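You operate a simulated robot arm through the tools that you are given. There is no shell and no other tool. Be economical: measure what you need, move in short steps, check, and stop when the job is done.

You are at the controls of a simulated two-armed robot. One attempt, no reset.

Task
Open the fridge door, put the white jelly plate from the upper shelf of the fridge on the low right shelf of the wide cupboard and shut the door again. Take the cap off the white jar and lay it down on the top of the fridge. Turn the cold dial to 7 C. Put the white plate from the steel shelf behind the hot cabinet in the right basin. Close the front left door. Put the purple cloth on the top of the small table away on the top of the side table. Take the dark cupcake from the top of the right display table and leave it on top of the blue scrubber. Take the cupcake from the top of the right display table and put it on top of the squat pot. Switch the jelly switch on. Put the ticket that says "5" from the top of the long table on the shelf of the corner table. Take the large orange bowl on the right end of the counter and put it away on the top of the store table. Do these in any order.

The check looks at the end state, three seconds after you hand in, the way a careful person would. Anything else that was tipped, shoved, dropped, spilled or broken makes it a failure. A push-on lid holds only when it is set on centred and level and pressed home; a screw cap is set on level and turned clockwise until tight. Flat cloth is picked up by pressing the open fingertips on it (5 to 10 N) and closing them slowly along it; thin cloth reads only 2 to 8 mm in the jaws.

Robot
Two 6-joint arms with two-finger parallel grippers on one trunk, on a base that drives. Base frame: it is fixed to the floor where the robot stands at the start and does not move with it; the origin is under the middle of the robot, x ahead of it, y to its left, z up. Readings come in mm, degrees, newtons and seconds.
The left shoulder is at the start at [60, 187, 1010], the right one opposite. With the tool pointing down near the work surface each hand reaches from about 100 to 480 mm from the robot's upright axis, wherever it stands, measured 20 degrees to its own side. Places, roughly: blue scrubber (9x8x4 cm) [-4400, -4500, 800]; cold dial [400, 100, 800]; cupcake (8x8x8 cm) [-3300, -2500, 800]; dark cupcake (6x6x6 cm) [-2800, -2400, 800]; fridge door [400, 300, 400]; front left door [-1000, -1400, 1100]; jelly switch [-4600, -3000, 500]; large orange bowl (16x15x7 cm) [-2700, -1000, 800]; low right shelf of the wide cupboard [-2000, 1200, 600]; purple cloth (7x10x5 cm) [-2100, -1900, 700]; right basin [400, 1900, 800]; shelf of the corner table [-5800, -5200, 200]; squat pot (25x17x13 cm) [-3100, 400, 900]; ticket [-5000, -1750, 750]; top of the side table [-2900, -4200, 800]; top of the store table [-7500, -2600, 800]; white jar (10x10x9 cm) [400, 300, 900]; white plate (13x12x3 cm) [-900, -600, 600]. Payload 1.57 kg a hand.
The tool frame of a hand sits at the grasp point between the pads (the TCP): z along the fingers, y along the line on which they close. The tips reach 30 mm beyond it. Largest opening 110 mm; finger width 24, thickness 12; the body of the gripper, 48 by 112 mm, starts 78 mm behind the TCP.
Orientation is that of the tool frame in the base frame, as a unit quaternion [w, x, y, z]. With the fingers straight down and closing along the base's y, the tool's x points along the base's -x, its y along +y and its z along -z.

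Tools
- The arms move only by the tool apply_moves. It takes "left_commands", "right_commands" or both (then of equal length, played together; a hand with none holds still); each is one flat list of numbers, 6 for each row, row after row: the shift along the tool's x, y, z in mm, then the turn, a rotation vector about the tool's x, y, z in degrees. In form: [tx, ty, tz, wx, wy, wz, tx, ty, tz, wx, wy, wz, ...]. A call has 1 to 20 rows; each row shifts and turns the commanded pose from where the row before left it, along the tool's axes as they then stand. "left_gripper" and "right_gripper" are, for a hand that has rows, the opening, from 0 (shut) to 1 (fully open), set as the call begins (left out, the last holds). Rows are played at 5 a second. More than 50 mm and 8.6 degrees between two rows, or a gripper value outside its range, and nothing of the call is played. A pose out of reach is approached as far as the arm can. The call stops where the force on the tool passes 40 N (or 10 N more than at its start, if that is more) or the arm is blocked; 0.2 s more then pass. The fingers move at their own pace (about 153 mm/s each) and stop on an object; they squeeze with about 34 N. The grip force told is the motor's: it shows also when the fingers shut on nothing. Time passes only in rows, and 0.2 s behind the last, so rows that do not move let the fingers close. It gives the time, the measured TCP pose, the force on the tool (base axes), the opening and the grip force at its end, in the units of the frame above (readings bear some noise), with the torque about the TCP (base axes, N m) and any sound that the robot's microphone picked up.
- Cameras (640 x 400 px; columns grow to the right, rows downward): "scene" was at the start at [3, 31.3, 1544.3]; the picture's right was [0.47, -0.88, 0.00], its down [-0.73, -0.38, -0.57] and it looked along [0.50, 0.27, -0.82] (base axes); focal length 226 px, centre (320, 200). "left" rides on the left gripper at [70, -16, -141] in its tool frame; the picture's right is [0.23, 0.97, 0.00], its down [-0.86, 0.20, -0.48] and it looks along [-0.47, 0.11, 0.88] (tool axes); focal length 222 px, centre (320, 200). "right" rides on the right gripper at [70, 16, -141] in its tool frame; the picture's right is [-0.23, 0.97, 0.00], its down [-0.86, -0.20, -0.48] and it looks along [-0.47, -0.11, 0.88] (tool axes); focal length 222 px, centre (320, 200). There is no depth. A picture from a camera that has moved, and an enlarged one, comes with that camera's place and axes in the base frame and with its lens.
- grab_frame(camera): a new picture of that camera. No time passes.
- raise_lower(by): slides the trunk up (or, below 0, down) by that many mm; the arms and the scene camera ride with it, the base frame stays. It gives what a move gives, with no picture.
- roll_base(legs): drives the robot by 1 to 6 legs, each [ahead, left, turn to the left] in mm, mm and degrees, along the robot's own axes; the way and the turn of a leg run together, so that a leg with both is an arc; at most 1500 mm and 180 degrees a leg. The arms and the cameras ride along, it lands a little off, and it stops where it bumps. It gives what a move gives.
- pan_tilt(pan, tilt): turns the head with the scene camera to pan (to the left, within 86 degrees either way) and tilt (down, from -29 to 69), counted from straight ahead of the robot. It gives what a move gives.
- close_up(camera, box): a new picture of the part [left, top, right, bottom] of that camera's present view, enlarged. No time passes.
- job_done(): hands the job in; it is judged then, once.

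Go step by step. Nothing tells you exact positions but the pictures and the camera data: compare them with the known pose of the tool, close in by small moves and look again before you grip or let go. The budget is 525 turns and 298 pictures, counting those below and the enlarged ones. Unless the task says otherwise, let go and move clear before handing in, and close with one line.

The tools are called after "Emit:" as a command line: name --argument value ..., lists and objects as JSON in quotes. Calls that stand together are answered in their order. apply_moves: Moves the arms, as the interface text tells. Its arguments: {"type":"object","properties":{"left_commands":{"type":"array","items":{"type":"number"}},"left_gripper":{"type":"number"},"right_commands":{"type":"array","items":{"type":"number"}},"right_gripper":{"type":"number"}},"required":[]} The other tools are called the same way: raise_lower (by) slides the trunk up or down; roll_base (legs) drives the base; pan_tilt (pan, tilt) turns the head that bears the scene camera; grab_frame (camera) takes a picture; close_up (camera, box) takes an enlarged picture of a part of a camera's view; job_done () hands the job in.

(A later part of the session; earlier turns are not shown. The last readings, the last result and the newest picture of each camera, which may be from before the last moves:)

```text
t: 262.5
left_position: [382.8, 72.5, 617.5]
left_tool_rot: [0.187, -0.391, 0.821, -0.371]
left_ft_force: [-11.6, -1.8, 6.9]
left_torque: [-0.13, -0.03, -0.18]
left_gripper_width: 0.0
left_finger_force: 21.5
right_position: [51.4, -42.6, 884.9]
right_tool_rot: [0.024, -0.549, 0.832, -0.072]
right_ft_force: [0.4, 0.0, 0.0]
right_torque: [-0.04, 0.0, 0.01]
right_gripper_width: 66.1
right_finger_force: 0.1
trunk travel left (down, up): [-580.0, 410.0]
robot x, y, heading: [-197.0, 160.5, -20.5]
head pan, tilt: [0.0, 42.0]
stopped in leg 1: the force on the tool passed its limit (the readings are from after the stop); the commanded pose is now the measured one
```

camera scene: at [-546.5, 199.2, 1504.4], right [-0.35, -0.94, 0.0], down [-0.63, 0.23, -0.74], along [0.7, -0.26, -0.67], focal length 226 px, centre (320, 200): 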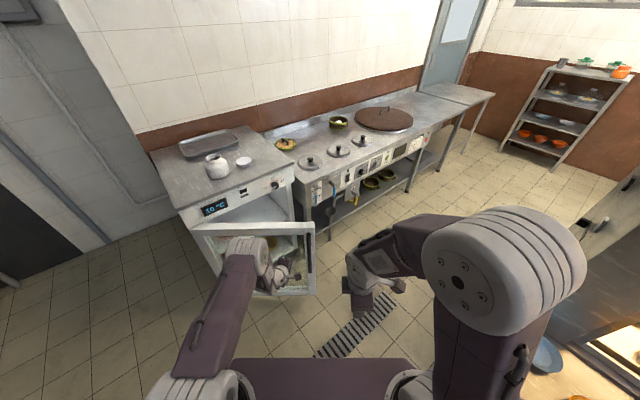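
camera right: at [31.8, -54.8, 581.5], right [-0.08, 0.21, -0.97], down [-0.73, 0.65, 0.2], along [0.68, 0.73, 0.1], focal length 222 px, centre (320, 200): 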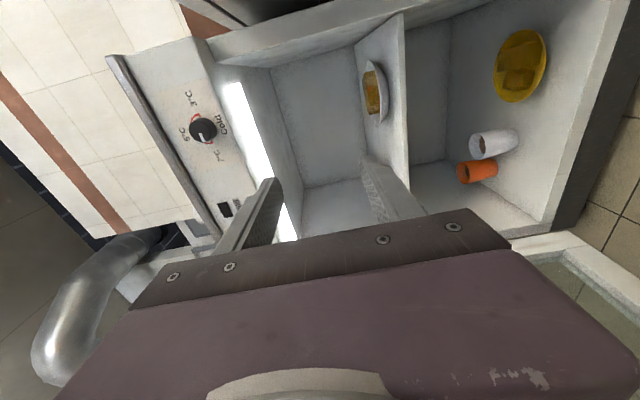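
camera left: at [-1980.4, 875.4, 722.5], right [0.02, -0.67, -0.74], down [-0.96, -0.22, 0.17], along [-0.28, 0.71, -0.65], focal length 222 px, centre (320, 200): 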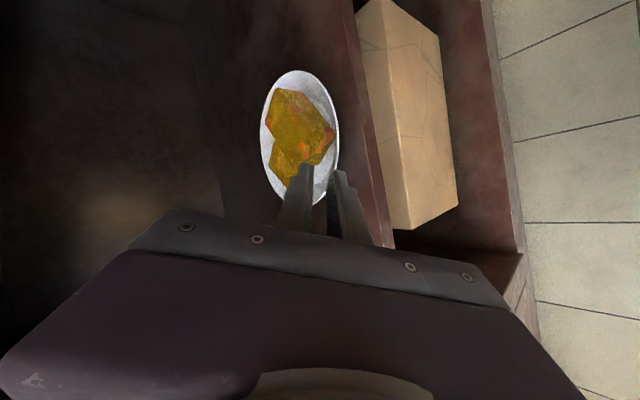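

The door is shut. I back away, go to the hot cabinet's serving shelf and look at the white plate.

Emit:
roll_base --legs '[[-120, -100, 0], [-900, -300, 0], [0, 0, -50]]'

Emit:
grab_frame --camera "scene"

Emit:
grab_frame --camera "left"

```text
t: 270.7
left_position: [-983.0, -363.2, 615.7]
left_tool_rot: [0.009, -0.004, 0.91, -0.414]
left_ft_force: [0.1, -0.1, -0.7]
left_torque: [0.0, -0.01, 0.0]
left_gripper_width: 0.0
left_finger_force: 21.1
right_position: [-1283.2, -180.2, 884.6]
right_tool_rot: [-0.009, -0.141, 0.987, -0.074]
right_ft_force: [-0.6, -0.4, -1.0]
right_torque: [0.02, 0.01, 0.02]
right_gripper_width: 66.1
right_finger_force: 0.2
trunk travel left (down, up): [-580.0, 410.0]
robot x, y, heading: [-1283.8, 144.9, -70.8]
head pan, tilt: [0.0, 42.0]
```

```text
180 pictures are left
camera scene: at [-1277.1, 117.8, 1504.4], right [-0.95, -0.32, 0.0], down [-0.22, 0.63, -0.74], along [0.24, -0.7, -0.67], focal length 226 px, centre (320, 200)
```

scene: 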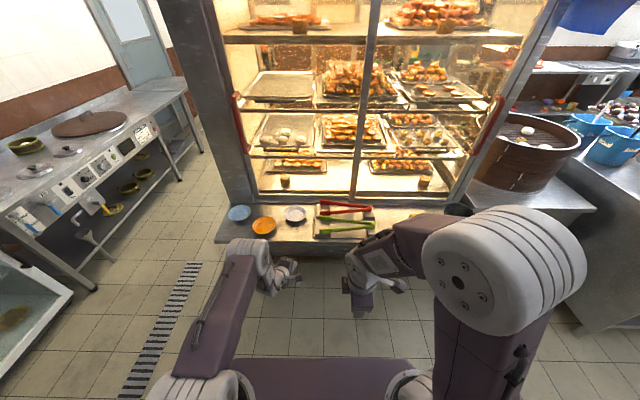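

```text
179 pictures are left
camera left: at [-1055.4, -267.3, 720.2], right [-0.23, 0.64, -0.74], down [0.85, 0.5, 0.18], along [0.48, -0.58, -0.65], focal length 222 px, centre (320, 200)
```

left: 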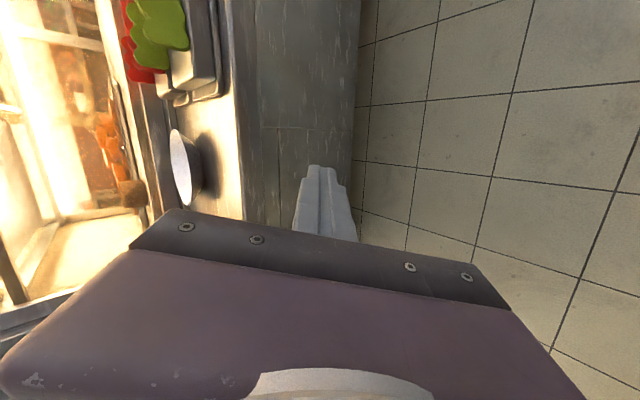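

I'm square to the shelf. The white plate is at about (-880,-628), rim z≈648. I raise and move to a pre-grasp.

Emit:
raise_lower --by 97

Emit:
roll_base --legs '[[154, 53, 0]]'

Emit:
apply_moves --left_commands '[0, 0, 0, 0, 0, 0]' --left_gripper 0.2

Emit:
grab_frame --camera "left"

Emit:
grab_frame --camera "scene"

```text
t: 272.0
left_position: [-983.5, -363.2, 712.6]
left_tool_rot: [0.009, -0.005, 0.91, -0.415]
left_ft_force: [0.6, 0.3, -0.8]
left_torque: [0.0, 0.01, -0.02]
left_gripper_width: 0.4
left_finger_force: 21.1
right_position: [-1283.1, -180.3, 980.2]
right_tool_rot: [-0.01, -0.14, 0.987, -0.074]
right_ft_force: [-0.2, -0.5, -0.9]
right_torque: [0.01, 0.02, -0.02]
right_gripper_width: 66.0
right_finger_force: 0.0
trunk travel left (down, up): [-677.0, 313.0]
robot x, y, heading: [-1285.4, 143.1, -71.2]
head pan, tilt: [0.0, 42.0]
```

```text
t: 273.4
left_position: [-886.0, -490.5, 713.3]
left_tool_rot: [0.009, -0.003, 0.91, -0.414]
left_ft_force: [0.0, 0.0, 0.1]
left_torque: [0.0, -0.02, 0.02]
left_gripper_width: 0.1
left_finger_force: 21.0
right_position: [-1183.4, -306.6, 981.1]
right_tool_rot: [-0.009, -0.141, 0.987, -0.074]
right_ft_force: [-0.4, 0.0, 0.1]
right_torque: [-0.03, 0.01, 0.03]
right_gripper_width: 66.2
right_finger_force: 0.1
trunk travel left (down, up): [-677.0, 313.0]
robot x, y, heading: [-1188.6, 15.4, -71.3]
head pan, tilt: [0.0, 42.0]
```

```text
t: 273.8
left_position: [-885.3, -490.1, 714.2]
left_tool_rot: [0.01, -0.004, 0.91, -0.414]
left_ft_force: [-0.2, -0.4, 0.1]
left_torque: [0.03, 0.01, 0.04]
left_gripper_width: 21.9
left_finger_force: 0.1
right_position: [-1183.8, -305.7, 980.5]
right_tool_rot: [-0.01, -0.14, 0.987, -0.075]
right_ft_force: [0.5, 0.2, -0.1]
right_torque: [-0.01, 0.02, -0.06]
right_gripper_width: 66.1
right_finger_force: 0.0
trunk travel left (down, up): [-677.0, 313.0]
robot x, y, heading: [-1189.3, 16.4, -71.2]
head pan, tilt: [0.0, 42.0]
```

```text
178 pictures are left
camera left: at [-957.6, -393.8, 817.8], right [-0.23, 0.64, -0.74], down [0.85, 0.5, 0.18], along [0.48, -0.58, -0.65], focal length 222 px, centre (320, 200)
```

left: 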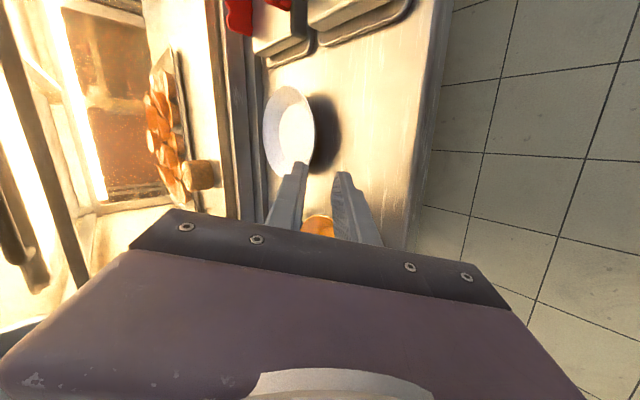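

```text
177 pictures are left
camera scene: at [-1179.1, -7.5, 1601.5], right [-0.95, -0.32, 0.0], down [-0.22, 0.63, -0.74], along [0.24, -0.7, -0.67], focal length 226 px, centre (320, 200)
```

scene: 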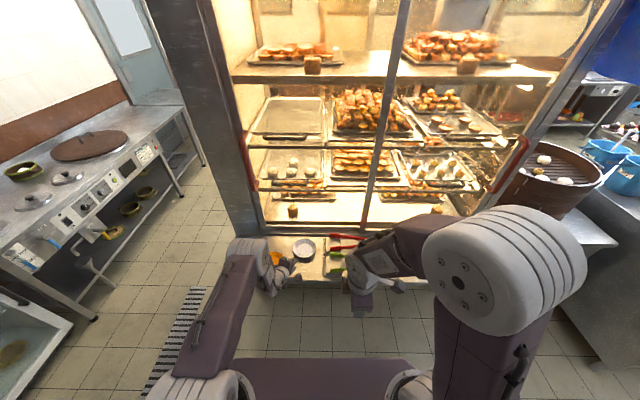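

Alignment is good: the plate centre is on the approach line. I advance 60 mm and check.

Emit:
apply_moves --left_commands '[0, 0, 30, 0, 0, 0, 0, -2, 30, 0, 0, 0]' --left_gripper 0.16

Emit:
close_up --camera "left" --box '[220, 60, 420, 220]'

```text
t: 274.4
left_position: [-883.7, -536.7, 675.2]
left_tool_rot: [0.008, -0.004, 0.91, -0.414]
left_ft_force: [0.1, -0.3, -0.6]
left_torque: [0.04, -0.01, 0.04]
left_gripper_width: 17.8
left_finger_force: 0.0
right_position: [-1183.6, -307.9, 980.2]
right_tool_rot: [-0.009, -0.14, 0.987, -0.074]
right_ft_force: [-0.1, 0.2, 0.1]
right_torque: [0.05, 0.02, 0.04]
right_gripper_width: 66.1
right_finger_force: 0.0
trunk travel left (down, up): [-677.0, 313.0]
robot x, y, heading: [-1187.0, 16.2, -71.2]
head pan, tilt: [0.0, 42.0]
```

```text
2.50 times, centred on (320, 140) of left
camera zoom: at [-956.1, -441.3, 779.7], right [-0.23, 0.64, -0.74], down [0.85, 0.5, 0.18], along [0.48, -0.58, -0.65], focal length 555 px, centre (320, 350)
```

zoom: 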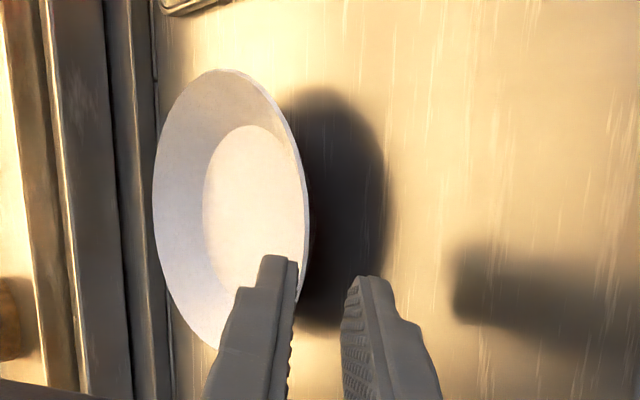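

Emit:
apply_moves --left_commands '[0, -5, 0, 0, 0, 0, 0, 0, 8, 0, 0, 0, 0, 0, 7, 0, 0, 0]' --left_gripper 0.15

Emit:
close_up --camera "left" --box '[240, 80, 400, 220]'

```text
t: 275.2
left_position: [-885.6, -551.4, 668.8]
left_tool_rot: [0.008, -0.004, 0.91, -0.413]
left_ft_force: [-0.1, 0.7, 0.5]
left_torque: [0.01, 0.01, -0.03]
left_gripper_width: 16.6
left_finger_force: 0.2
right_position: [-1183.5, -307.6, 981.4]
right_tool_rot: [-0.009, -0.14, 0.987, -0.074]
right_ft_force: [-0.1, 0.1, 0.3]
right_torque: [0.03, 0.01, 0.02]
right_gripper_width: 66.1
right_finger_force: 0.1
trunk travel left (down, up): [-677.0, 313.0]
robot x, y, heading: [-1186.5, 15.8, -71.3]
head pan, tilt: [0.0, 42.0]
```

```text
2.86 times, centred on (320, 150) of left
camera zoom: at [-955.8, -455.7, 773.3], right [-0.23, 0.64, -0.74], down [0.85, 0.5, 0.17], along [0.48, -0.58, -0.65], focal length 635 px, centre (320, 343)
```

zoom: 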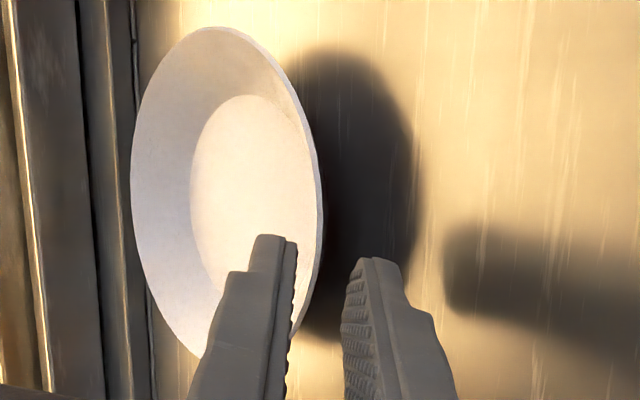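

Emit:
apply_moves --left_commands '[0, 0, 6, 0, 0, 0, 0, 0, 6, 0, 0, 0, 0, 0, 5, 0, 0, 0]'

Emit:
apply_moves --left_commands '[0, 0, 0, 0, 0, 0, 0, 0, 0, 0, 0, 0, 0, 0, 0, 0, 0, 0]' --left_gripper 0.0

Emit:
close_up --camera "left" --box '[240, 80, 400, 220]'

```text
t: 276.0
left_position: [-883.0, -564.8, 658.0]
left_tool_rot: [0.009, -0.004, 0.91, -0.414]
left_ft_force: [-0.6, 0.1, 0.3]
left_torque: [0.02, -0.01, -0.02]
left_gripper_width: 16.2
left_finger_force: 0.1
right_position: [-1183.7, -306.6, 979.8]
right_tool_rot: [-0.01, -0.14, 0.987, -0.074]
right_ft_force: [0.2, -0.1, 0.2]
right_torque: [0.04, 0.0, 0.01]
right_gripper_width: 65.8
right_finger_force: 0.0
trunk travel left (down, up): [-677.0, 313.0]
robot x, y, heading: [-1187.4, 9.9, -71.2]
head pan, tilt: [0.0, 42.0]
```

```text
t: 276.8
left_position: [-885.2, -563.7, 657.4]
left_tool_rot: [0.009, -0.004, 0.91, -0.414]
left_ft_force: [-0.2, 0.1, -0.5]
left_torque: [0.02, -0.03, -0.03]
left_gripper_width: 3.0
left_finger_force: 24.1
right_position: [-1183.1, -307.6, 980.0]
right_tool_rot: [-0.009, -0.141, 0.987, -0.073]
right_ft_force: [-0.4, -0.3, -0.3]
right_torque: [0.02, -0.01, 0.02]
right_gripper_width: 66.2
right_finger_force: 0.1
trunk travel left (down, up): [-677.0, 313.0]
robot x, y, heading: [-1185.5, 14.2, -71.2]
head pan, tilt: [0.0, 42.0]
```

```text
2.86 times, centred on (320, 150) of left
camera zoom: at [-955.3, -468.9, 762.0], right [-0.23, 0.64, -0.74], down [0.85, 0.5, 0.18], along [0.48, -0.58, -0.65], focal length 635 px, centre (320, 343)
```

zoom: 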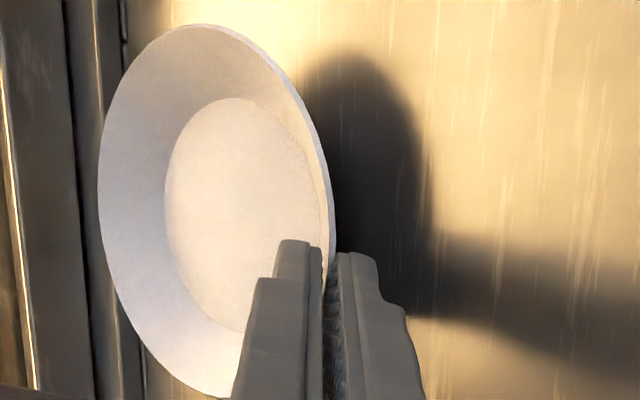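

Width 3.0 mm: the rim is gripped. I lift it.

Emit:
apply_moves --left_commands '[0, -3.8, -3.3, 0, 0, 0, 0, -7.5, -6.6, 0, 0, 0, 0, -7.5, -6.6, 0, 0, 0, 0, -15, -13, 0, 0, 0, 0, -15, -13, 0, 0, 0]'

Emit:
grab_frame --camera "left"

```text
t: 278.0
left_position: [-885.2, -563.9, 722.7]
left_tool_rot: [0.009, -0.003, 0.91, -0.414]
left_ft_force: [0.9, -0.1, -0.5]
left_torque: [0.05, -0.01, -0.02]
left_gripper_width: 3.0
left_finger_force: 24.4
right_position: [-1184.7, -307.3, 980.5]
right_tool_rot: [-0.01, -0.14, 0.987, -0.073]
right_ft_force: [-0.4, -0.1, 0.3]
right_torque: [-0.02, 0.0, 0.03]
right_gripper_width: 66.0
right_finger_force: 0.1
trunk travel left (down, up): [-677.0, 313.0]
robot x, y, heading: [-1185.4, 16.7, -71.3]
head pan, tilt: [0.0, 42.0]
```

```text
173 pictures are left
camera left: at [-957.0, -468.1, 826.8], right [-0.23, 0.64, -0.74], down [0.85, 0.5, 0.18], along [0.48, -0.58, -0.65], focal length 222 px, centre (320, 200)
```

left: 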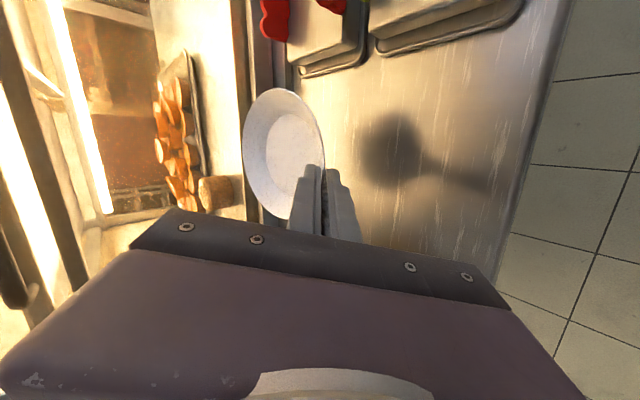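

The plate is held. I raise it above bench height and drive toward the sink alcove.

Emit:
roll_base --legs '[[-260, 0, 0], [0, 0, 91], [1000, 0, 0]]'

Emit:
raise_lower --by 270

Emit:
pan_tilt --pan 60 --tilt 30

Emit:
grab_frame --camera "scene"

```text
t: 288.5
left_position: [259.5, 892.1, 722.3]
left_tool_rot: [-0.299, 0.647, -0.64, 0.286]
left_ft_force: [0.4, 0.7, 0.1]
left_torque: [0.0, 0.07, 0.0]
left_gripper_width: 3.2
left_finger_force: 24.2
right_position: [4.0, 592.4, 980.7]
right_tool_rot: [-0.046, 0.798, -0.598, 0.058]
right_ft_force: [0.4, -1.1, 0.1]
right_torque: [0.0, 0.01, 0.02]
right_gripper_width: 66.2
right_finger_force: 0.0
trunk travel left (down, up): [-677.0, 313.0]
robot x, y, heading: [-319.6, 589.2, 18.9]
head pan, tilt: [0.0, 42.0]
```

```text
t: 291.3
left_position: [258.8, 891.7, 993.4]
left_tool_rot: [-0.299, 0.648, -0.639, 0.286]
left_ft_force: [0.0, -1.0, -0.7]
left_torque: [0.03, 0.06, 0.04]
left_gripper_width: 2.8
left_finger_force: 24.9
right_position: [4.1, 592.0, 1250.7]
right_tool_rot: [-0.045, 0.799, -0.597, 0.059]
right_ft_force: [0.2, 0.1, -0.5]
right_torque: [0.04, -0.01, 0.04]
right_gripper_width: 66.2
right_finger_force: 0.1
trunk travel left (down, up): [-947.0, 43.0]
robot x, y, heading: [-320.5, 588.9, 19.1]
head pan, tilt: [0.0, 42.0]
```

```text
t: 292.6
left_position: [258.5, 892.2, 991.3]
left_tool_rot: [-0.3, 0.648, -0.639, 0.285]
left_ft_force: [-0.5, 0.1, -0.7]
left_torque: [-0.01, 0.04, 0.02]
left_gripper_width: 3.2
left_finger_force: 24.4
right_position: [4.9, 590.9, 1250.5]
right_tool_rot: [-0.045, 0.798, -0.598, 0.058]
right_ft_force: [-0.7, 1.2, 0.3]
right_torque: [-0.04, 0.02, -0.01]
right_gripper_width: 66.1
right_finger_force: 0.2
trunk travel left (down, up): [-947.0, 43.0]
robot x, y, heading: [-318.4, 586.7, 19.0]
head pan, tilt: [60.0, 30.0]
```

```text
172 pictures are left
camera scene: at [-358.7, 656.4, 1889.7], right [0.98, -0.19, 0.0], down [-0.1, -0.49, -0.87], along [0.17, 0.85, -0.5], focal length 226 px, centre (320, 200)
```

scene: 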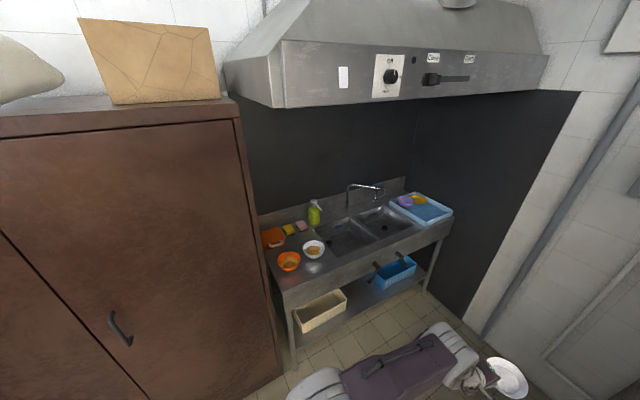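

I can see both basins; the right one is centred at about (420,1990). I turn to face the bench and slide along it.

Emit:
roll_base --legs '[[0, 0, 90.3], [0, -1237, 0]]'

Emit:
pan_tilt --pan 0 --tilt 40

Emit:
grab_frame --camera "scene"

```text
t: 302.7
left_position: [540.2, 1582.9, 992.2]
left_tool_rot: [-0.413, 0.911, 0.011, -0.012]
left_ft_force: [0.3, -0.5, 0.3]
left_torque: [-0.01, 0.0, 0.02]
left_gripper_width: 3.2
left_finger_force: 24.5
right_position: [843.7, 1331.0, 1250.8]
right_tool_rot: [-0.074, 0.986, 0.149, 0.01]
right_ft_force: [-0.4, -0.4, 0.0]
right_torque: [0.0, -0.07, 0.01]
right_gripper_width: 66.1
right_finger_force: 0.0
trunk travel left (down, up): [-947.0, 43.0]
robot x, y, heading: [850.4, 1009.2, 110.1]
head pan, tilt: [60.0, 30.0]
```

```text
t: 304.0
left_position: [542.0, 1583.6, 992.1]
left_tool_rot: [-0.413, 0.911, 0.011, -0.011]
left_ft_force: [-0.3, 0.1, -1.6]
left_torque: [-0.05, -0.01, 0.04]
left_gripper_width: 3.4
left_finger_force: 24.2
right_position: [844.9, 1331.8, 1251.6]
right_tool_rot: [-0.073, 0.986, 0.147, 0.01]
right_ft_force: [0.0, -0.1, -0.3]
right_torque: [-0.04, 0.03, -0.01]
right_gripper_width: 66.2
right_finger_force: 0.1
trunk travel left (down, up): [-947.0, 43.0]
robot x, y, heading: [853.2, 1015.9, 109.9]
head pan, tilt: [0.0, 40.0]
```

```text
171 pictures are left
camera scene: at [842.2, 1030.3, 1874.4], right [0.94, 0.34, 0.0], down [0.22, -0.6, -0.77], along [-0.26, 0.72, -0.64], focal length 226 px, centre (320, 200)
```

scene: 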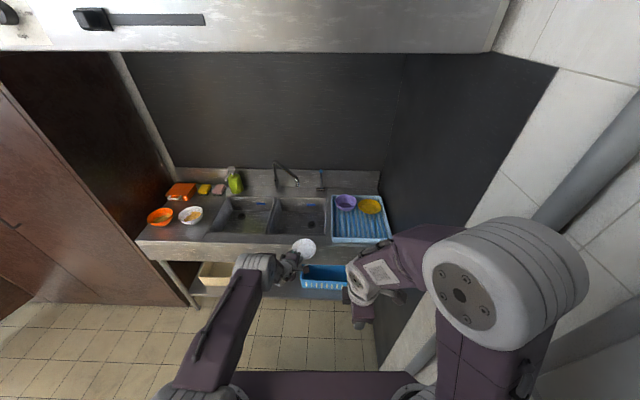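

I move the plate over the right basin.

Emit:
roll_base --legs '[[373, 58, 0]]'

Emit:
grab_frame --camera "left"

Emit:
close_up --camera "scene" --box '[200, 180, 420, 340]'

```text
t: 306.4
left_position: [362.0, 1914.9, 994.7]
left_tool_rot: [-0.414, 0.91, 0.01, -0.013]
left_ft_force: [-0.8, -0.8, -0.7]
left_torque: [-0.03, 0.01, -0.01]
left_gripper_width: 3.3
left_finger_force: 24.3
right_position: [664.1, 1662.6, 1251.2]
right_tool_rot: [-0.074, 0.986, 0.148, 0.01]
right_ft_force: [-0.2, -0.2, 0.1]
right_torque: [0.02, 0.01, 0.01]
right_gripper_width: 65.9
right_finger_force: 0.1
trunk travel left (down, up): [-947.0, 43.0]
robot x, y, heading: [668.9, 1339.3, 109.6]
head pan, tilt: [0.0, 40.0]
```

```text
170 pictures are left
camera left: at [435.8, 1821.7, 1097.7], right [0.24, -0.63, -0.74], down [-0.84, -0.52, 0.18], along [-0.49, 0.58, -0.65], focal length 222 px, centre (320, 200)
```

left: 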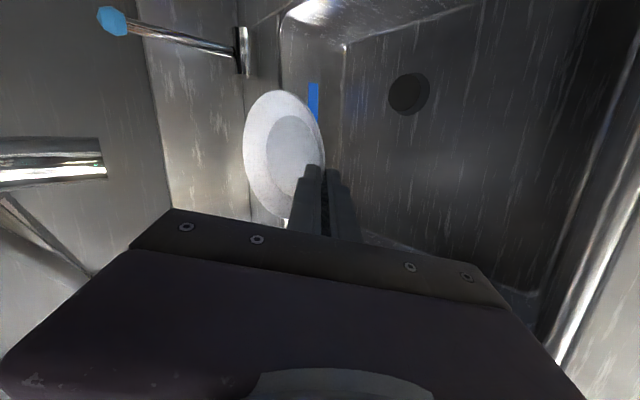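

```text
2.50 times, centred on (310, 260) of scene
camera zoom: at [662.7, 1360.0, 1874.4], right [0.94, 0.34, 0.0], down [0.22, -0.6, -0.77], along [-0.26, 0.72, -0.64], focal length 564 px, centre (345, 50)
```

zoom: 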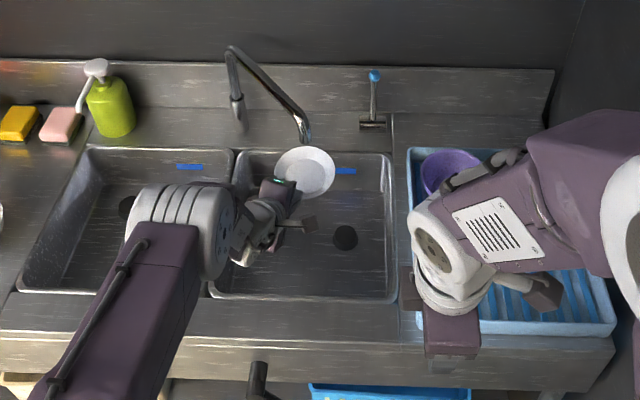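

The plate is too near the faucet spout. I pull back 90 mm and right 40 mm, then lower.

Emit:
roll_base --legs '[[-90, -40, 0]]'

Emit:
raise_lower --by -80

Emit:
grab_frame --camera "left"

Emit:
close_up --camera "scene" --box '[200, 180, 420, 340]'

```text
t: 307.6
left_position: [424.8, 1847.7, 990.4]
left_tool_rot: [-0.412, 0.911, 0.012, -0.011]
left_ft_force: [-0.1, 0.2, -0.7]
left_torque: [-0.03, -0.02, 0.0]
left_gripper_width: 3.3
left_finger_force: 23.7
right_position: [727.3, 1595.7, 1249.4]
right_tool_rot: [-0.073, 0.986, 0.149, 0.011]
right_ft_force: [-0.3, 0.3, -0.6]
right_torque: [-0.03, -0.05, -0.01]
right_gripper_width: 66.1
right_finger_force: 0.0
trunk travel left (down, up): [-947.0, 43.0]
robot x, y, heading: [739.6, 1270.8, 109.6]
head pan, tilt: [0.0, 40.0]
```

```text
t: 308.7
left_position: [427.6, 1844.6, 911.0]
left_tool_rot: [-0.414, 0.91, 0.011, -0.011]
left_ft_force: [0.7, -0.8, -0.5]
left_torque: [-0.01, -0.03, 0.01]
left_gripper_width: 2.9
left_finger_force: 24.2
right_position: [730.7, 1593.4, 1170.0]
right_tool_rot: [-0.073, 0.986, 0.148, 0.01]
right_ft_force: [-0.2, -0.6, -1.1]
right_torque: [-0.04, -0.01, -0.03]
right_gripper_width: 65.9
right_finger_force: 0.0
trunk travel left (down, up): [-867.0, 123.0]
robot x, y, heading: [734.0, 1268.4, 109.6]
head pan, tilt: [0.0, 40.0]
```

```text
168 pictures are left
camera left: at [501.9, 1752.3, 1016.0], right [0.24, -0.63, -0.74], down [-0.84, -0.52, 0.17], along [-0.49, 0.57, -0.65], focal length 222 px, centre (320, 200)
```

left: 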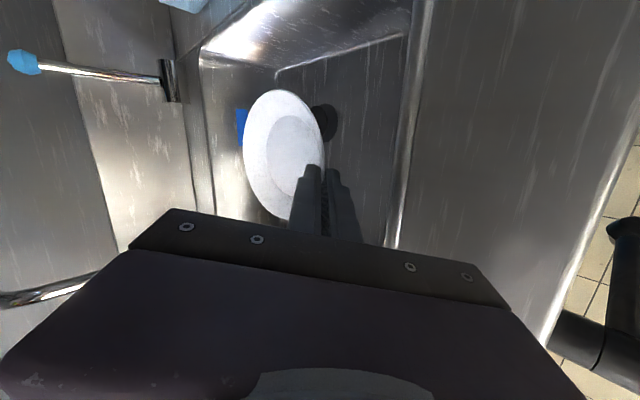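

```text
2.50 times, centred on (310, 260) of scene
camera zoom: at [727.4, 1292.7, 1794.4], right [0.94, 0.34, 0.0], down [0.22, -0.61, -0.77], along [-0.26, 0.72, -0.64], focal length 564 px, centre (345, 50)
```

zoom: 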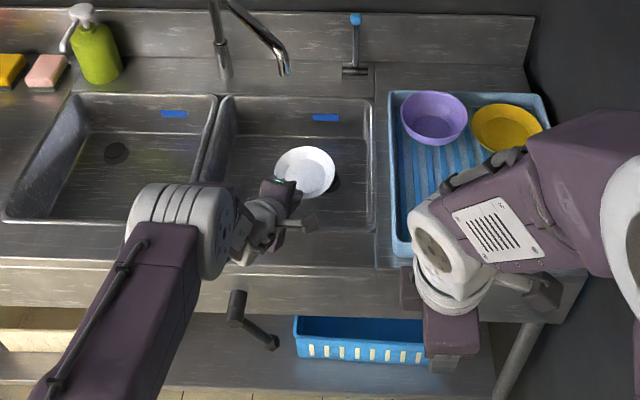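

The hand must clear the basin's front rim when lowering, so I shift further back over the basin first.

Emit:
roll_base --legs '[[150, -30, 0]]'

Emit:
raise_lower --by -60

Emit:
grab_frame --camera "left"

Emit:
close_up --camera "scene" --box '[200, 180, 420, 340]'

```text
t: 310.1
left_position: [406.4, 1993.1, 913.2]
left_tool_rot: [-0.414, 0.91, 0.011, -0.012]
left_ft_force: [0.7, -0.2, -0.4]
left_torque: [-0.07, 0.01, 0.02]
left_gripper_width: 3.1
left_finger_force: 23.7
right_position: [709.7, 1742.4, 1171.4]
right_tool_rot: [-0.074, 0.986, 0.146, 0.009]
right_ft_force: [0.3, -0.3, 0.2]
right_torque: [-0.01, -0.04, 0.0]
right_gripper_width: 66.1
right_finger_force: 0.0
trunk travel left (down, up): [-867.0, 123.0]
robot x, y, heading: [713.6, 1420.8, 110.0]
head pan, tilt: [0.0, 40.0]
```

```text
t: 311.1
left_position: [408.4, 1993.4, 853.4]
left_tool_rot: [-0.414, 0.91, 0.011, -0.012]
left_ft_force: [1.1, -4.9, 0.8]
left_torque: [0.07, 0.04, 0.17]
left_gripper_width: 4.1
left_finger_force: 24.8
right_position: [709.0, 1741.3, 1110.4]
right_tool_rot: [-0.074, 0.986, 0.147, 0.009]
right_ft_force: [0.7, -0.2, 0.2]
right_torque: [0.01, 0.0, -0.02]
right_gripper_width: 66.0
right_finger_force: 0.0
trunk travel left (down, up): [-807.0, 183.0]
robot x, y, heading: [713.0, 1419.8, 109.6]
head pan, tilt: [0.0, 40.0]
```

```text
166 pictures are left
camera left: at [481.5, 1900.6, 957.0], right [0.24, -0.63, -0.74], down [-0.84, -0.52, 0.18], along [-0.49, 0.58, -0.65], focal length 222 px, centre (320, 200)
```

left: 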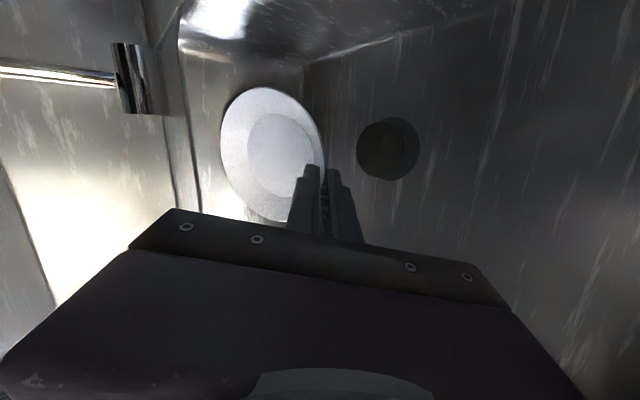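

```text
2.50 times, centred on (310, 260) of scene
camera zoom: at [707.3, 1439.3, 1734.4], right [0.94, 0.34, 0.0], down [0.22, -0.6, -0.77], along [-0.26, 0.72, -0.64], focal length 564 px, centre (345, 50)
```

zoom: 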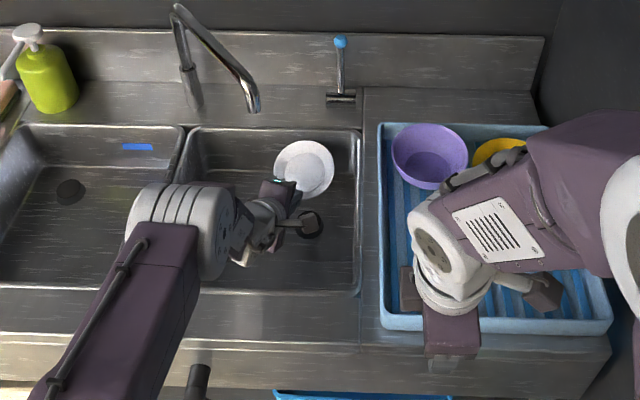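

The plate brushed the back wall. I pull back 30 mm and lower more.

Emit:
roll_base --legs '[[-32, 0, 0]]'

Emit:
raise_lower --by -50

Emit:
grab_frame --camera "left"

```text
t: 311.9
left_position: [415.8, 1968.5, 848.2]
left_tool_rot: [-0.412, 0.911, 0.011, -0.01]
left_ft_force: [-0.2, -0.2, -1.0]
left_torque: [-0.05, 0.02, -0.01]
left_gripper_width: 3.0
left_finger_force: 24.2
right_position: [717.7, 1718.3, 1109.1]
right_tool_rot: [-0.071, 0.986, 0.148, 0.009]
right_ft_force: [-0.6, 0.7, 0.0]
right_torque: [-0.09, -0.03, 0.0]
right_gripper_width: 66.0
right_finger_force: 0.0
trunk travel left (down, up): [-807.0, 183.0]
robot x, y, heading: [732.1, 1391.2, 109.7]
head pan, tilt: [0.0, 40.0]
```

```text
t: 312.9
left_position: [417.2, 1964.7, 804.3]
left_tool_rot: [-0.415, 0.91, 0.011, -0.013]
left_ft_force: [-0.7, -3.1, 9.0]
left_torque: [0.29, 0.03, -0.04]
left_gripper_width: 4.0
left_finger_force: 25.3
right_position: [719.9, 1712.0, 1060.8]
right_tool_rot: [-0.075, 0.986, 0.147, 0.009]
right_ft_force: [0.3, -0.4, -0.7]
right_torque: [-0.01, 0.01, 0.0]
right_gripper_width: 66.2
right_finger_force: 0.1
trunk travel left (down, up): [-757.0, 233.0]
robot x, y, heading: [724.4, 1390.7, 110.0]
head pan, tilt: [0.0, 40.0]
```

```text
164 pictures are left
camera left: at [492.1, 1871.1, 907.9], right [0.24, -0.63, -0.74], down [-0.84, -0.52, 0.17], along [-0.49, 0.58, -0.65], focal length 222 px, centre (320, 200)
```

left: 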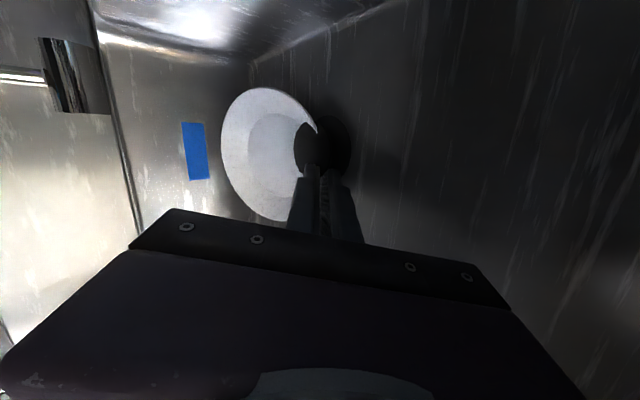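

The plate is touching the basin floor. I release and withdraw.

Emit:
apply_moves --left_commands '[0, 0, 0, 0, 0, 0, 0, 0, 0, 0, 0, 0]' --left_gripper 0.15

Emit:
apply_moves --left_commands '[0, 0, -5, 0, 0, 0, 0, 0, -10, 0, 0, 0, 0, 0, -20, 0, 0, 0]'

Emit:
raise_lower --by 140

Emit:
close_up --camera "scene" --box '[200, 180, 420, 340]'

```text
t: 313.5
left_position: [418.8, 1964.6, 804.9]
left_tool_rot: [-0.416, 0.909, 0.011, -0.012]
left_ft_force: [0.3, -0.7, 10.2]
left_torque: [0.12, -0.1, 0.02]
left_gripper_width: 10.9
left_finger_force: 0.0
right_position: [720.7, 1711.8, 1060.9]
right_tool_rot: [-0.075, 0.986, 0.147, 0.009]
right_ft_force: [-0.8, 0.1, 0.4]
right_torque: [0.01, 0.04, -0.02]
right_gripper_width: 66.2
right_finger_force: 0.0
trunk travel left (down, up): [-757.0, 233.0]
robot x, y, heading: [727.2, 1391.0, 109.7]
head pan, tilt: [0.0, 40.0]
```

```text
t: 314.3
left_position: [418.2, 1937.5, 824.0]
left_tool_rot: [-0.413, 0.911, 0.009, -0.012]
left_ft_force: [-0.1, 0.2, 0.2]
left_torque: [0.02, -0.02, -0.01]
left_gripper_width: 16.2
left_finger_force: 0.1
right_position: [720.7, 1712.8, 1060.6]
right_tool_rot: [-0.074, 0.986, 0.148, 0.009]
right_ft_force: [-0.2, -0.1, -0.4]
right_torque: [-0.02, 0.02, -0.01]
right_gripper_width: 66.3
right_finger_force: 0.0
trunk travel left (down, up): [-757.0, 233.0]
robot x, y, heading: [722.6, 1389.4, 109.5]
head pan, tilt: [0.0, 40.0]
```

```text
t: 315.9
left_position: [418.1, 1939.1, 964.9]
left_tool_rot: [-0.414, 0.91, 0.011, -0.012]
left_ft_force: [0.3, 0.9, -0.2]
left_torque: [-0.06, 0.0, 0.02]
left_gripper_width: 16.6
left_finger_force: 0.1
right_position: [719.4, 1712.7, 1201.1]
right_tool_rot: [-0.074, 0.986, 0.147, 0.009]
right_ft_force: [0.2, -0.1, 0.2]
right_torque: [-0.01, 0.0, 0.0]
right_gripper_width: 65.8
right_finger_force: 0.0
trunk travel left (down, up): [-897.0, 93.0]
robot x, y, heading: [723.1, 1388.9, 109.9]
head pan, tilt: [0.0, 40.0]
```

```text
2.50 times, centred on (310, 260) of scene
camera zoom: at [717.4, 1411.2, 1824.3], right [0.94, 0.34, 0.0], down [0.22, -0.61, -0.77], along [-0.26, 0.72, -0.64], focal length 564 px, centre (345, 50)
```

zoom: 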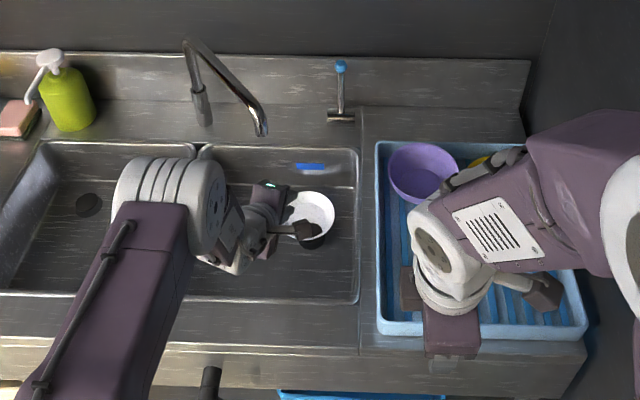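

The white plate lies in the right basin. I back out and fold the left arm for travel.

Emit:
roll_base --legs '[[-420, 0, 0]]'

Emit:
apply_moves --left_commands '[0, 0, -40, 0, 0, 0, 0, 0, -40, -8, 0, 0, 0, 0, -40, -8, 0, 0, 0, 0, -30, -8, 0, 0, 0, 10, -10, -8, 0, 0, 0, 30, 0, -8, 0, 0, 0, 30, 0, -8, 0, 0, 0, 30, 0, 0, 0, 0]' --left_gripper 0.6

Emit:
roll_base --legs '[[0, 1150, 0]]'

```text
t: 318.5
left_position: [561.0, 1544.1, 964.1]
left_tool_rot: [-0.413, 0.91, 0.01, -0.011]
left_ft_force: [-0.2, -0.2, 0.3]
left_torque: [0.01, -0.02, 0.0]
left_gripper_width: 16.9
left_finger_force: 0.0
right_position: [860.6, 1318.2, 1199.4]
right_tool_rot: [-0.073, 0.987, 0.146, 0.009]
right_ft_force: [0.5, 0.3, -0.6]
right_torque: [-0.02, 0.01, -0.03]
right_gripper_width: 66.0
right_finger_force: 0.1
trunk travel left (down, up): [-897.0, 93.0]
robot x, y, heading: [867.5, 992.8, 109.5]
head pan, tilt: [0.0, 40.0]
```

```text
t: 320.3
left_position: [573.0, 1366.1, 1052.3]
left_tool_rot: [-0.103, 0.995, 0.008, 0.006]
left_ft_force: [-0.1, 0.3, 0.3]
left_torque: [0.04, -0.01, -0.01]
left_gripper_width: 66.0
left_finger_force: 0.1
left hand out of reach, approached as far as the arm can: row 5, 6
right_position: [862.1, 1317.3, 1200.5]
right_tool_rot: [-0.073, 0.986, 0.146, 0.01]
right_ft_force: [-0.6, -0.6, 0.8]
right_torque: [0.06, -0.01, 0.0]
right_gripper_width: 66.2
right_finger_force: 0.0
trunk travel left (down, up): [-897.0, 93.0]
robot x, y, heading: [870.9, 990.5, 109.6]
head pan, tilt: [0.0, 40.0]
```

```text
t: 326.2
left_position: [-506.4, 979.5, 1051.2]
left_tool_rot: [-0.103, 0.995, 0.011, 0.006]
left_ft_force: [0.3, 0.2, -0.3]
left_torque: [-0.01, -0.01, 0.01]
left_gripper_width: 65.9
left_finger_force: 0.1
right_position: [-219.4, 931.4, 1200.9]
right_tool_rot: [-0.074, 0.986, 0.148, 0.008]
right_ft_force: [-0.2, 0.7, -0.6]
right_torque: [0.04, 0.01, 0.04]
right_gripper_width: 66.0
right_finger_force: 0.1
trunk travel left (down, up): [-897.0, 93.0]
robot x, y, heading: [-211.9, 605.7, 109.9]
head pan, tilt: [0.0, 40.0]
```

Emit:
roll_base --legs '[[0, 0, 95], [1500, 0, 0]]'

Emit:
pan_tilt --pan 0 --tilt 22

Emit:
grab_frame --camera "scene"

Emit:
pan_tilt --pan 60 --tilt 25

Emit:
grab_frame --camera "scene"

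```text
t: 337.7
left_position: [-1914.8, -373.8, 1051.3]
left_tool_rot: [-0.074, 0.659, 0.745, -0.073]
left_ft_force: [0.4, 0.4, 0.1]
left_torque: [-0.01, 0.0, -0.03]
left_gripper_width: 65.9
left_finger_force: 0.0
right_position: [-1894.6, -81.6, 1201.1]
right_tool_rot: [-0.057, 0.551, 0.831, -0.048]
right_ft_force: [-0.1, 0.7, -0.5]
right_torque: [0.01, 0.0, 0.02]
right_gripper_width: 66.0
right_finger_force: 0.1
trunk travel left (down, up): [-897.0, 93.0]
robot x, y, heading: [-1578.4, -43.5, -154.4]
head pan, tilt: [0.0, 40.0]
```

```text
t: 338.5
left_position: [-1915.2, -373.7, 1051.1]
left_tool_rot: [-0.073, 0.659, 0.745, -0.073]
left_ft_force: [-0.8, 0.6, 0.1]
left_torque: [0.01, -0.01, 0.01]
left_gripper_width: 65.8
left_finger_force: 0.0
right_position: [-1896.2, -82.4, 1201.1]
right_tool_rot: [-0.057, 0.552, 0.831, -0.049]
right_ft_force: [-0.2, 0.4, -0.4]
right_torque: [0.01, -0.01, 0.0]
right_gripper_width: 66.3
right_finger_force: 0.1
trunk travel left (down, up): [-897.0, 93.0]
robot x, y, heading: [-1572.4, -42.6, -154.3]
head pan, tilt: [0.0, 22.0]
```

```text
162 pictures are left
camera scene: at [-1605.2, -58.8, 1852.5], right [-0.43, 0.9, 0.0], down [0.34, 0.16, -0.93], along [-0.84, -0.4, -0.38], focal length 226 px, centre (320, 200)
```

scene: 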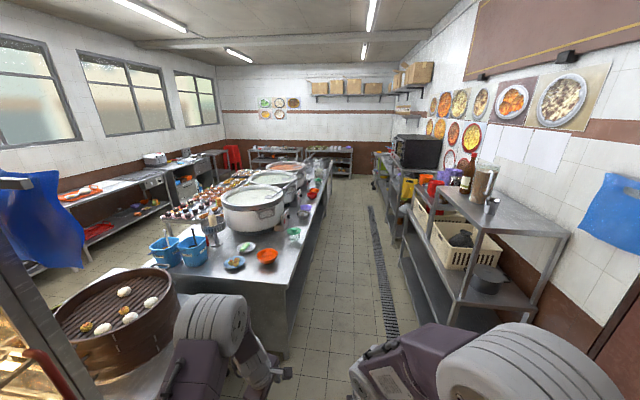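

```text
t: 339.8
left_position: [-1915.6, -374.3, 1051.1]
left_tool_rot: [-0.073, 0.659, 0.745, -0.073]
left_ft_force: [1.0, -0.6, -0.3]
left_torque: [0.01, 0.02, 0.06]
left_gripper_width: 65.9
left_finger_force: 0.0
right_position: [-1894.9, -80.7, 1200.3]
right_tool_rot: [-0.057, 0.551, 0.831, -0.048]
right_ft_force: [-0.4, 0.6, -0.7]
right_torque: [0.01, -0.03, 0.01]
right_gripper_width: 66.2
right_finger_force: 0.0
trunk travel left (down, up): [-897.0, 93.0]
robot x, y, heading: [-1574.6, -44.8, -154.4]
head pan, tilt: [60.0, 25.0]
```

```text
161 pictures are left
camera scene: at [-1528.5, -110.6, 1847.7], right [-1.0, 0.08, 0.0], down [0.03, 0.42, -0.91], along [-0.07, -0.9, -0.42], focal length 226 px, centre (320, 200)
```

scene: 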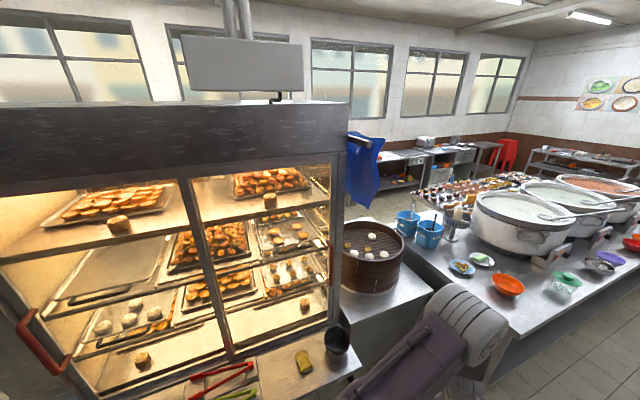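

I have the layout now. The orange bowl is at about (-2695,-1002) near the north edge of the counter. I take a closer look at it.

Emit:
close_up --camera "scene" --box '[430, 230, 630, 330]'

```text
3.20 times, centred on (530, 280) of scene
camera zoom: at [-1528.5, -110.6, 1847.7], right [-1.0, 0.08, 0.0], down [0.03, 0.42, -0.91], along [-0.07, -0.9, -0.42], focal length 722 px, centre (-352, -56)
```

zoom: 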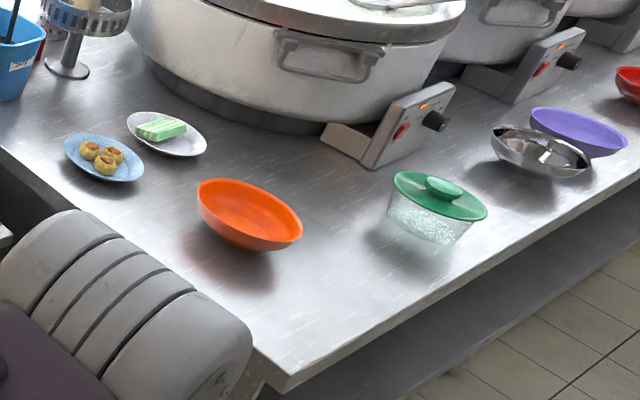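

The bowl is empty with flaring walls. I drive along the aisle and face it from the counter's north side.

Emit:
roll_base --legs '[[781, -241, 0], [781, -241, 0], [0, 0, 94.4]]'

Emit:
pan_tilt --pan 0 --tilt 40

Emit:
apply_moves --left_commands '[0, -30, 0, 7.5, 0, 0, 0, -30, 0, 7.5, 0, 0, 0, -30, 10, 7.5, 0, 0, 0, -20, 20, 7.5, 0, 0, 0, 0, 30, 7.5, 0, 0, 0, 0, 30, 5.5, 0, 0]' --left_gripper 0.25

Emit:
grab_frame --camera "scene"

Emit:
grab_frame --camera "left"

```text
t: 352.1
left_position: [-2840.9, -602.3, 1051.4]
left_tool_rot: [0.003, -0.093, 0.99, -0.104]
left_ft_force: [-0.2, 0.4, 0.9]
left_torque: [0.0, 0.01, -0.02]
left_gripper_width: 66.0
left_finger_force: 0.0
right_position: [-3133.4, -602.1, 1200.6]
right_tool_rot: [-0.003, -0.23, 0.97, -0.074]
right_ft_force: [0.0, -0.4, -0.4]
right_torque: [-0.03, 0.03, 0.0]
right_gripper_width: 65.8
right_finger_force: 0.1
trunk travel left (down, up): [-897.0, 93.0]
robot x, y, heading: [-3194.0, -285.1, -60.7]
head pan, tilt: [60.0, 25.0]
```

```text
t: 353.4
left_position: [-2841.3, -601.5, 1050.9]
left_tool_rot: [0.003, -0.093, 0.99, -0.104]
left_ft_force: [0.4, 1.2, -0.5]
left_torque: [0.0, -0.01, -0.02]
left_gripper_width: 66.0
left_finger_force: 0.0
right_position: [-3133.0, -601.4, 1201.1]
right_tool_rot: [-0.003, -0.23, 0.97, -0.074]
right_ft_force: [-0.9, 0.7, 0.4]
right_torque: [-0.01, 0.01, 0.01]
right_gripper_width: 66.2
right_finger_force: 0.0
trunk travel left (down, up): [-897.0, 93.0]
robot x, y, heading: [-3192.8, -283.3, -60.8]
head pan, tilt: [0.0, 40.0]
```

```text
t: 354.8
left_position: [-2816.9, -744.2, 1013.7]
left_tool_rot: [0.028, -0.089, 0.896, -0.434]
left_ft_force: [-0.1, 0.9, 0.0]
left_torque: [0.01, 0.01, 0.03]
left_gripper_width: 27.3
left_finger_force: 0.1
left hand out of reach, approached as far as the arm can: row 1
right_position: [-3132.4, -601.4, 1200.3]
right_tool_rot: [-0.003, -0.23, 0.97, -0.074]
right_ft_force: [-0.2, 0.3, 0.3]
right_torque: [0.01, 0.0, 0.04]
right_gripper_width: 65.9
right_finger_force: 0.0
trunk travel left (down, up): [-897.0, 93.0]
robot x, y, heading: [-3195.9, -287.3, -60.6]
head pan, tilt: [0.0, 40.0]
```

```text
159 pictures are left
camera scene: at [-3181.4, -309.5, 1824.4], right [-0.87, -0.49, 0.0], down [-0.32, 0.56, -0.77], along [0.37, -0.67, -0.64], focal length 226 px, centre (320, 200)
```

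scene: 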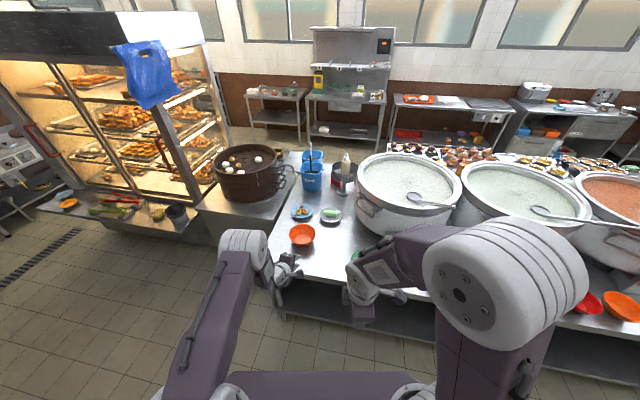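

```text
158 pictures are left
camera left: at [-2901.1, -657.8, 1115.9], right [-0.35, 0.55, -0.76], down [0.75, 0.65, 0.12], along [0.55, -0.53, -0.64], focal length 222 px, centre (320, 200)
```

left: 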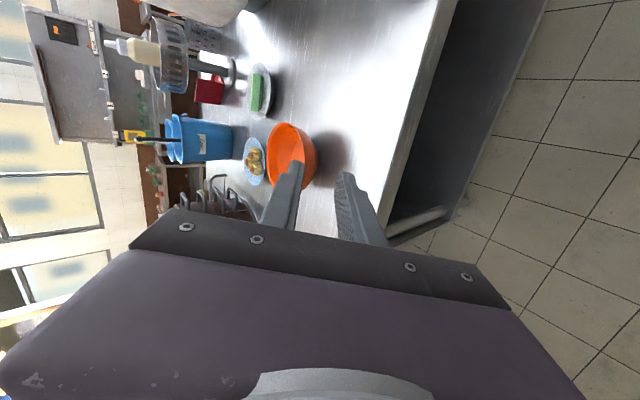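

Emit:
roll_base --legs '[[190, 16, 0]]'

Emit:
raise_lower --by -120

Emit:
grab_frame --camera "left"

Emit:
close_up --camera "scene" --box '[220, 200, 400, 340]'

```text
t: 356.4
left_position: [-2712.4, -900.1, 1016.2]
left_tool_rot: [0.029, -0.088, 0.896, -0.435]
left_ft_force: [-0.4, 0.1, -0.2]
left_torque: [0.04, 0.0, 0.01]
left_gripper_width: 27.5
left_finger_force: 0.1
right_position: [-3028.7, -755.7, 1201.6]
right_tool_rot: [-0.003, -0.231, 0.97, -0.076]
right_ft_force: [0.1, 0.7, 0.7]
right_torque: [-0.04, -0.04, 0.02]
right_gripper_width: 65.9
right_finger_force: 0.1
trunk travel left (down, up): [-897.0, 93.0]
robot x, y, heading: [-3084.5, -442.9, -60.5]
head pan, tilt: [0.0, 40.0]
```

```text
t: 357.9
left_position: [-2711.2, -902.5, 894.6]
left_tool_rot: [0.027, -0.088, 0.897, -0.433]
left_ft_force: [0.5, 0.1, -0.8]
left_torque: [0.02, -0.01, 0.0]
left_gripper_width: 27.5
left_finger_force: 0.0
right_position: [-3025.4, -760.0, 1081.3]
right_tool_rot: [-0.003, -0.23, 0.97, -0.074]
right_ft_force: [-1.0, -0.2, 0.1]
right_torque: [0.02, 0.0, 0.02]
right_gripper_width: 66.3
right_finger_force: 0.1
trunk travel left (down, up): [-777.0, 213.0]
robot x, y, heading: [-3085.6, -441.2, -60.7]
head pan, tilt: [0.0, 40.0]
```

```text
157 pictures are left
camera left: at [-2794.3, -815.3, 996.4], right [-0.35, 0.55, -0.75], down [0.75, 0.65, 0.12], along [0.55, -0.53, -0.65], focal length 222 px, centre (320, 200)
```

left: 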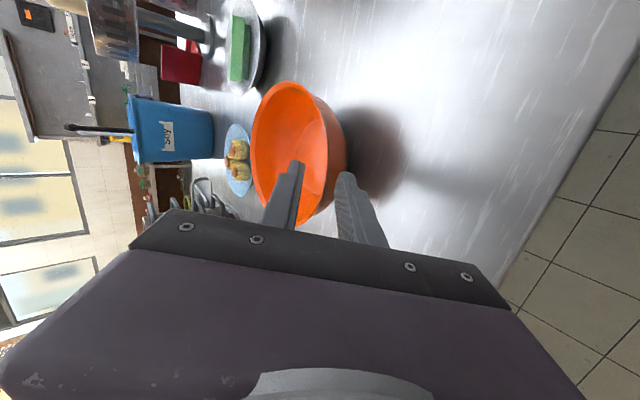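

```text
2.86 times, centred on (310, 270) of scene
camera zoom: at [-3074.7, -466.8, 1704.4], right [-0.87, -0.49, 0.0], down [-0.31, 0.56, -0.77], along [0.38, -0.67, -0.64], focal length 645 px, centre (349, 0)
```

zoom: 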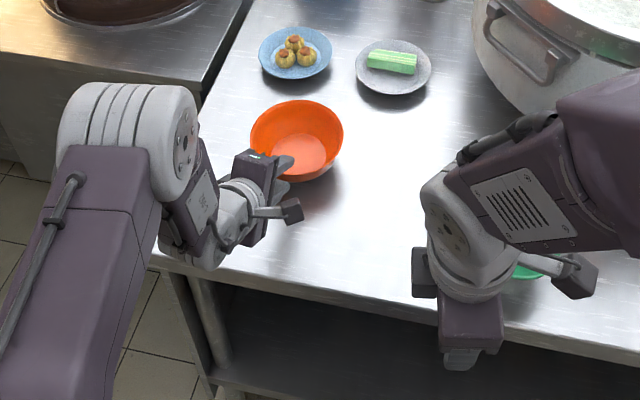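

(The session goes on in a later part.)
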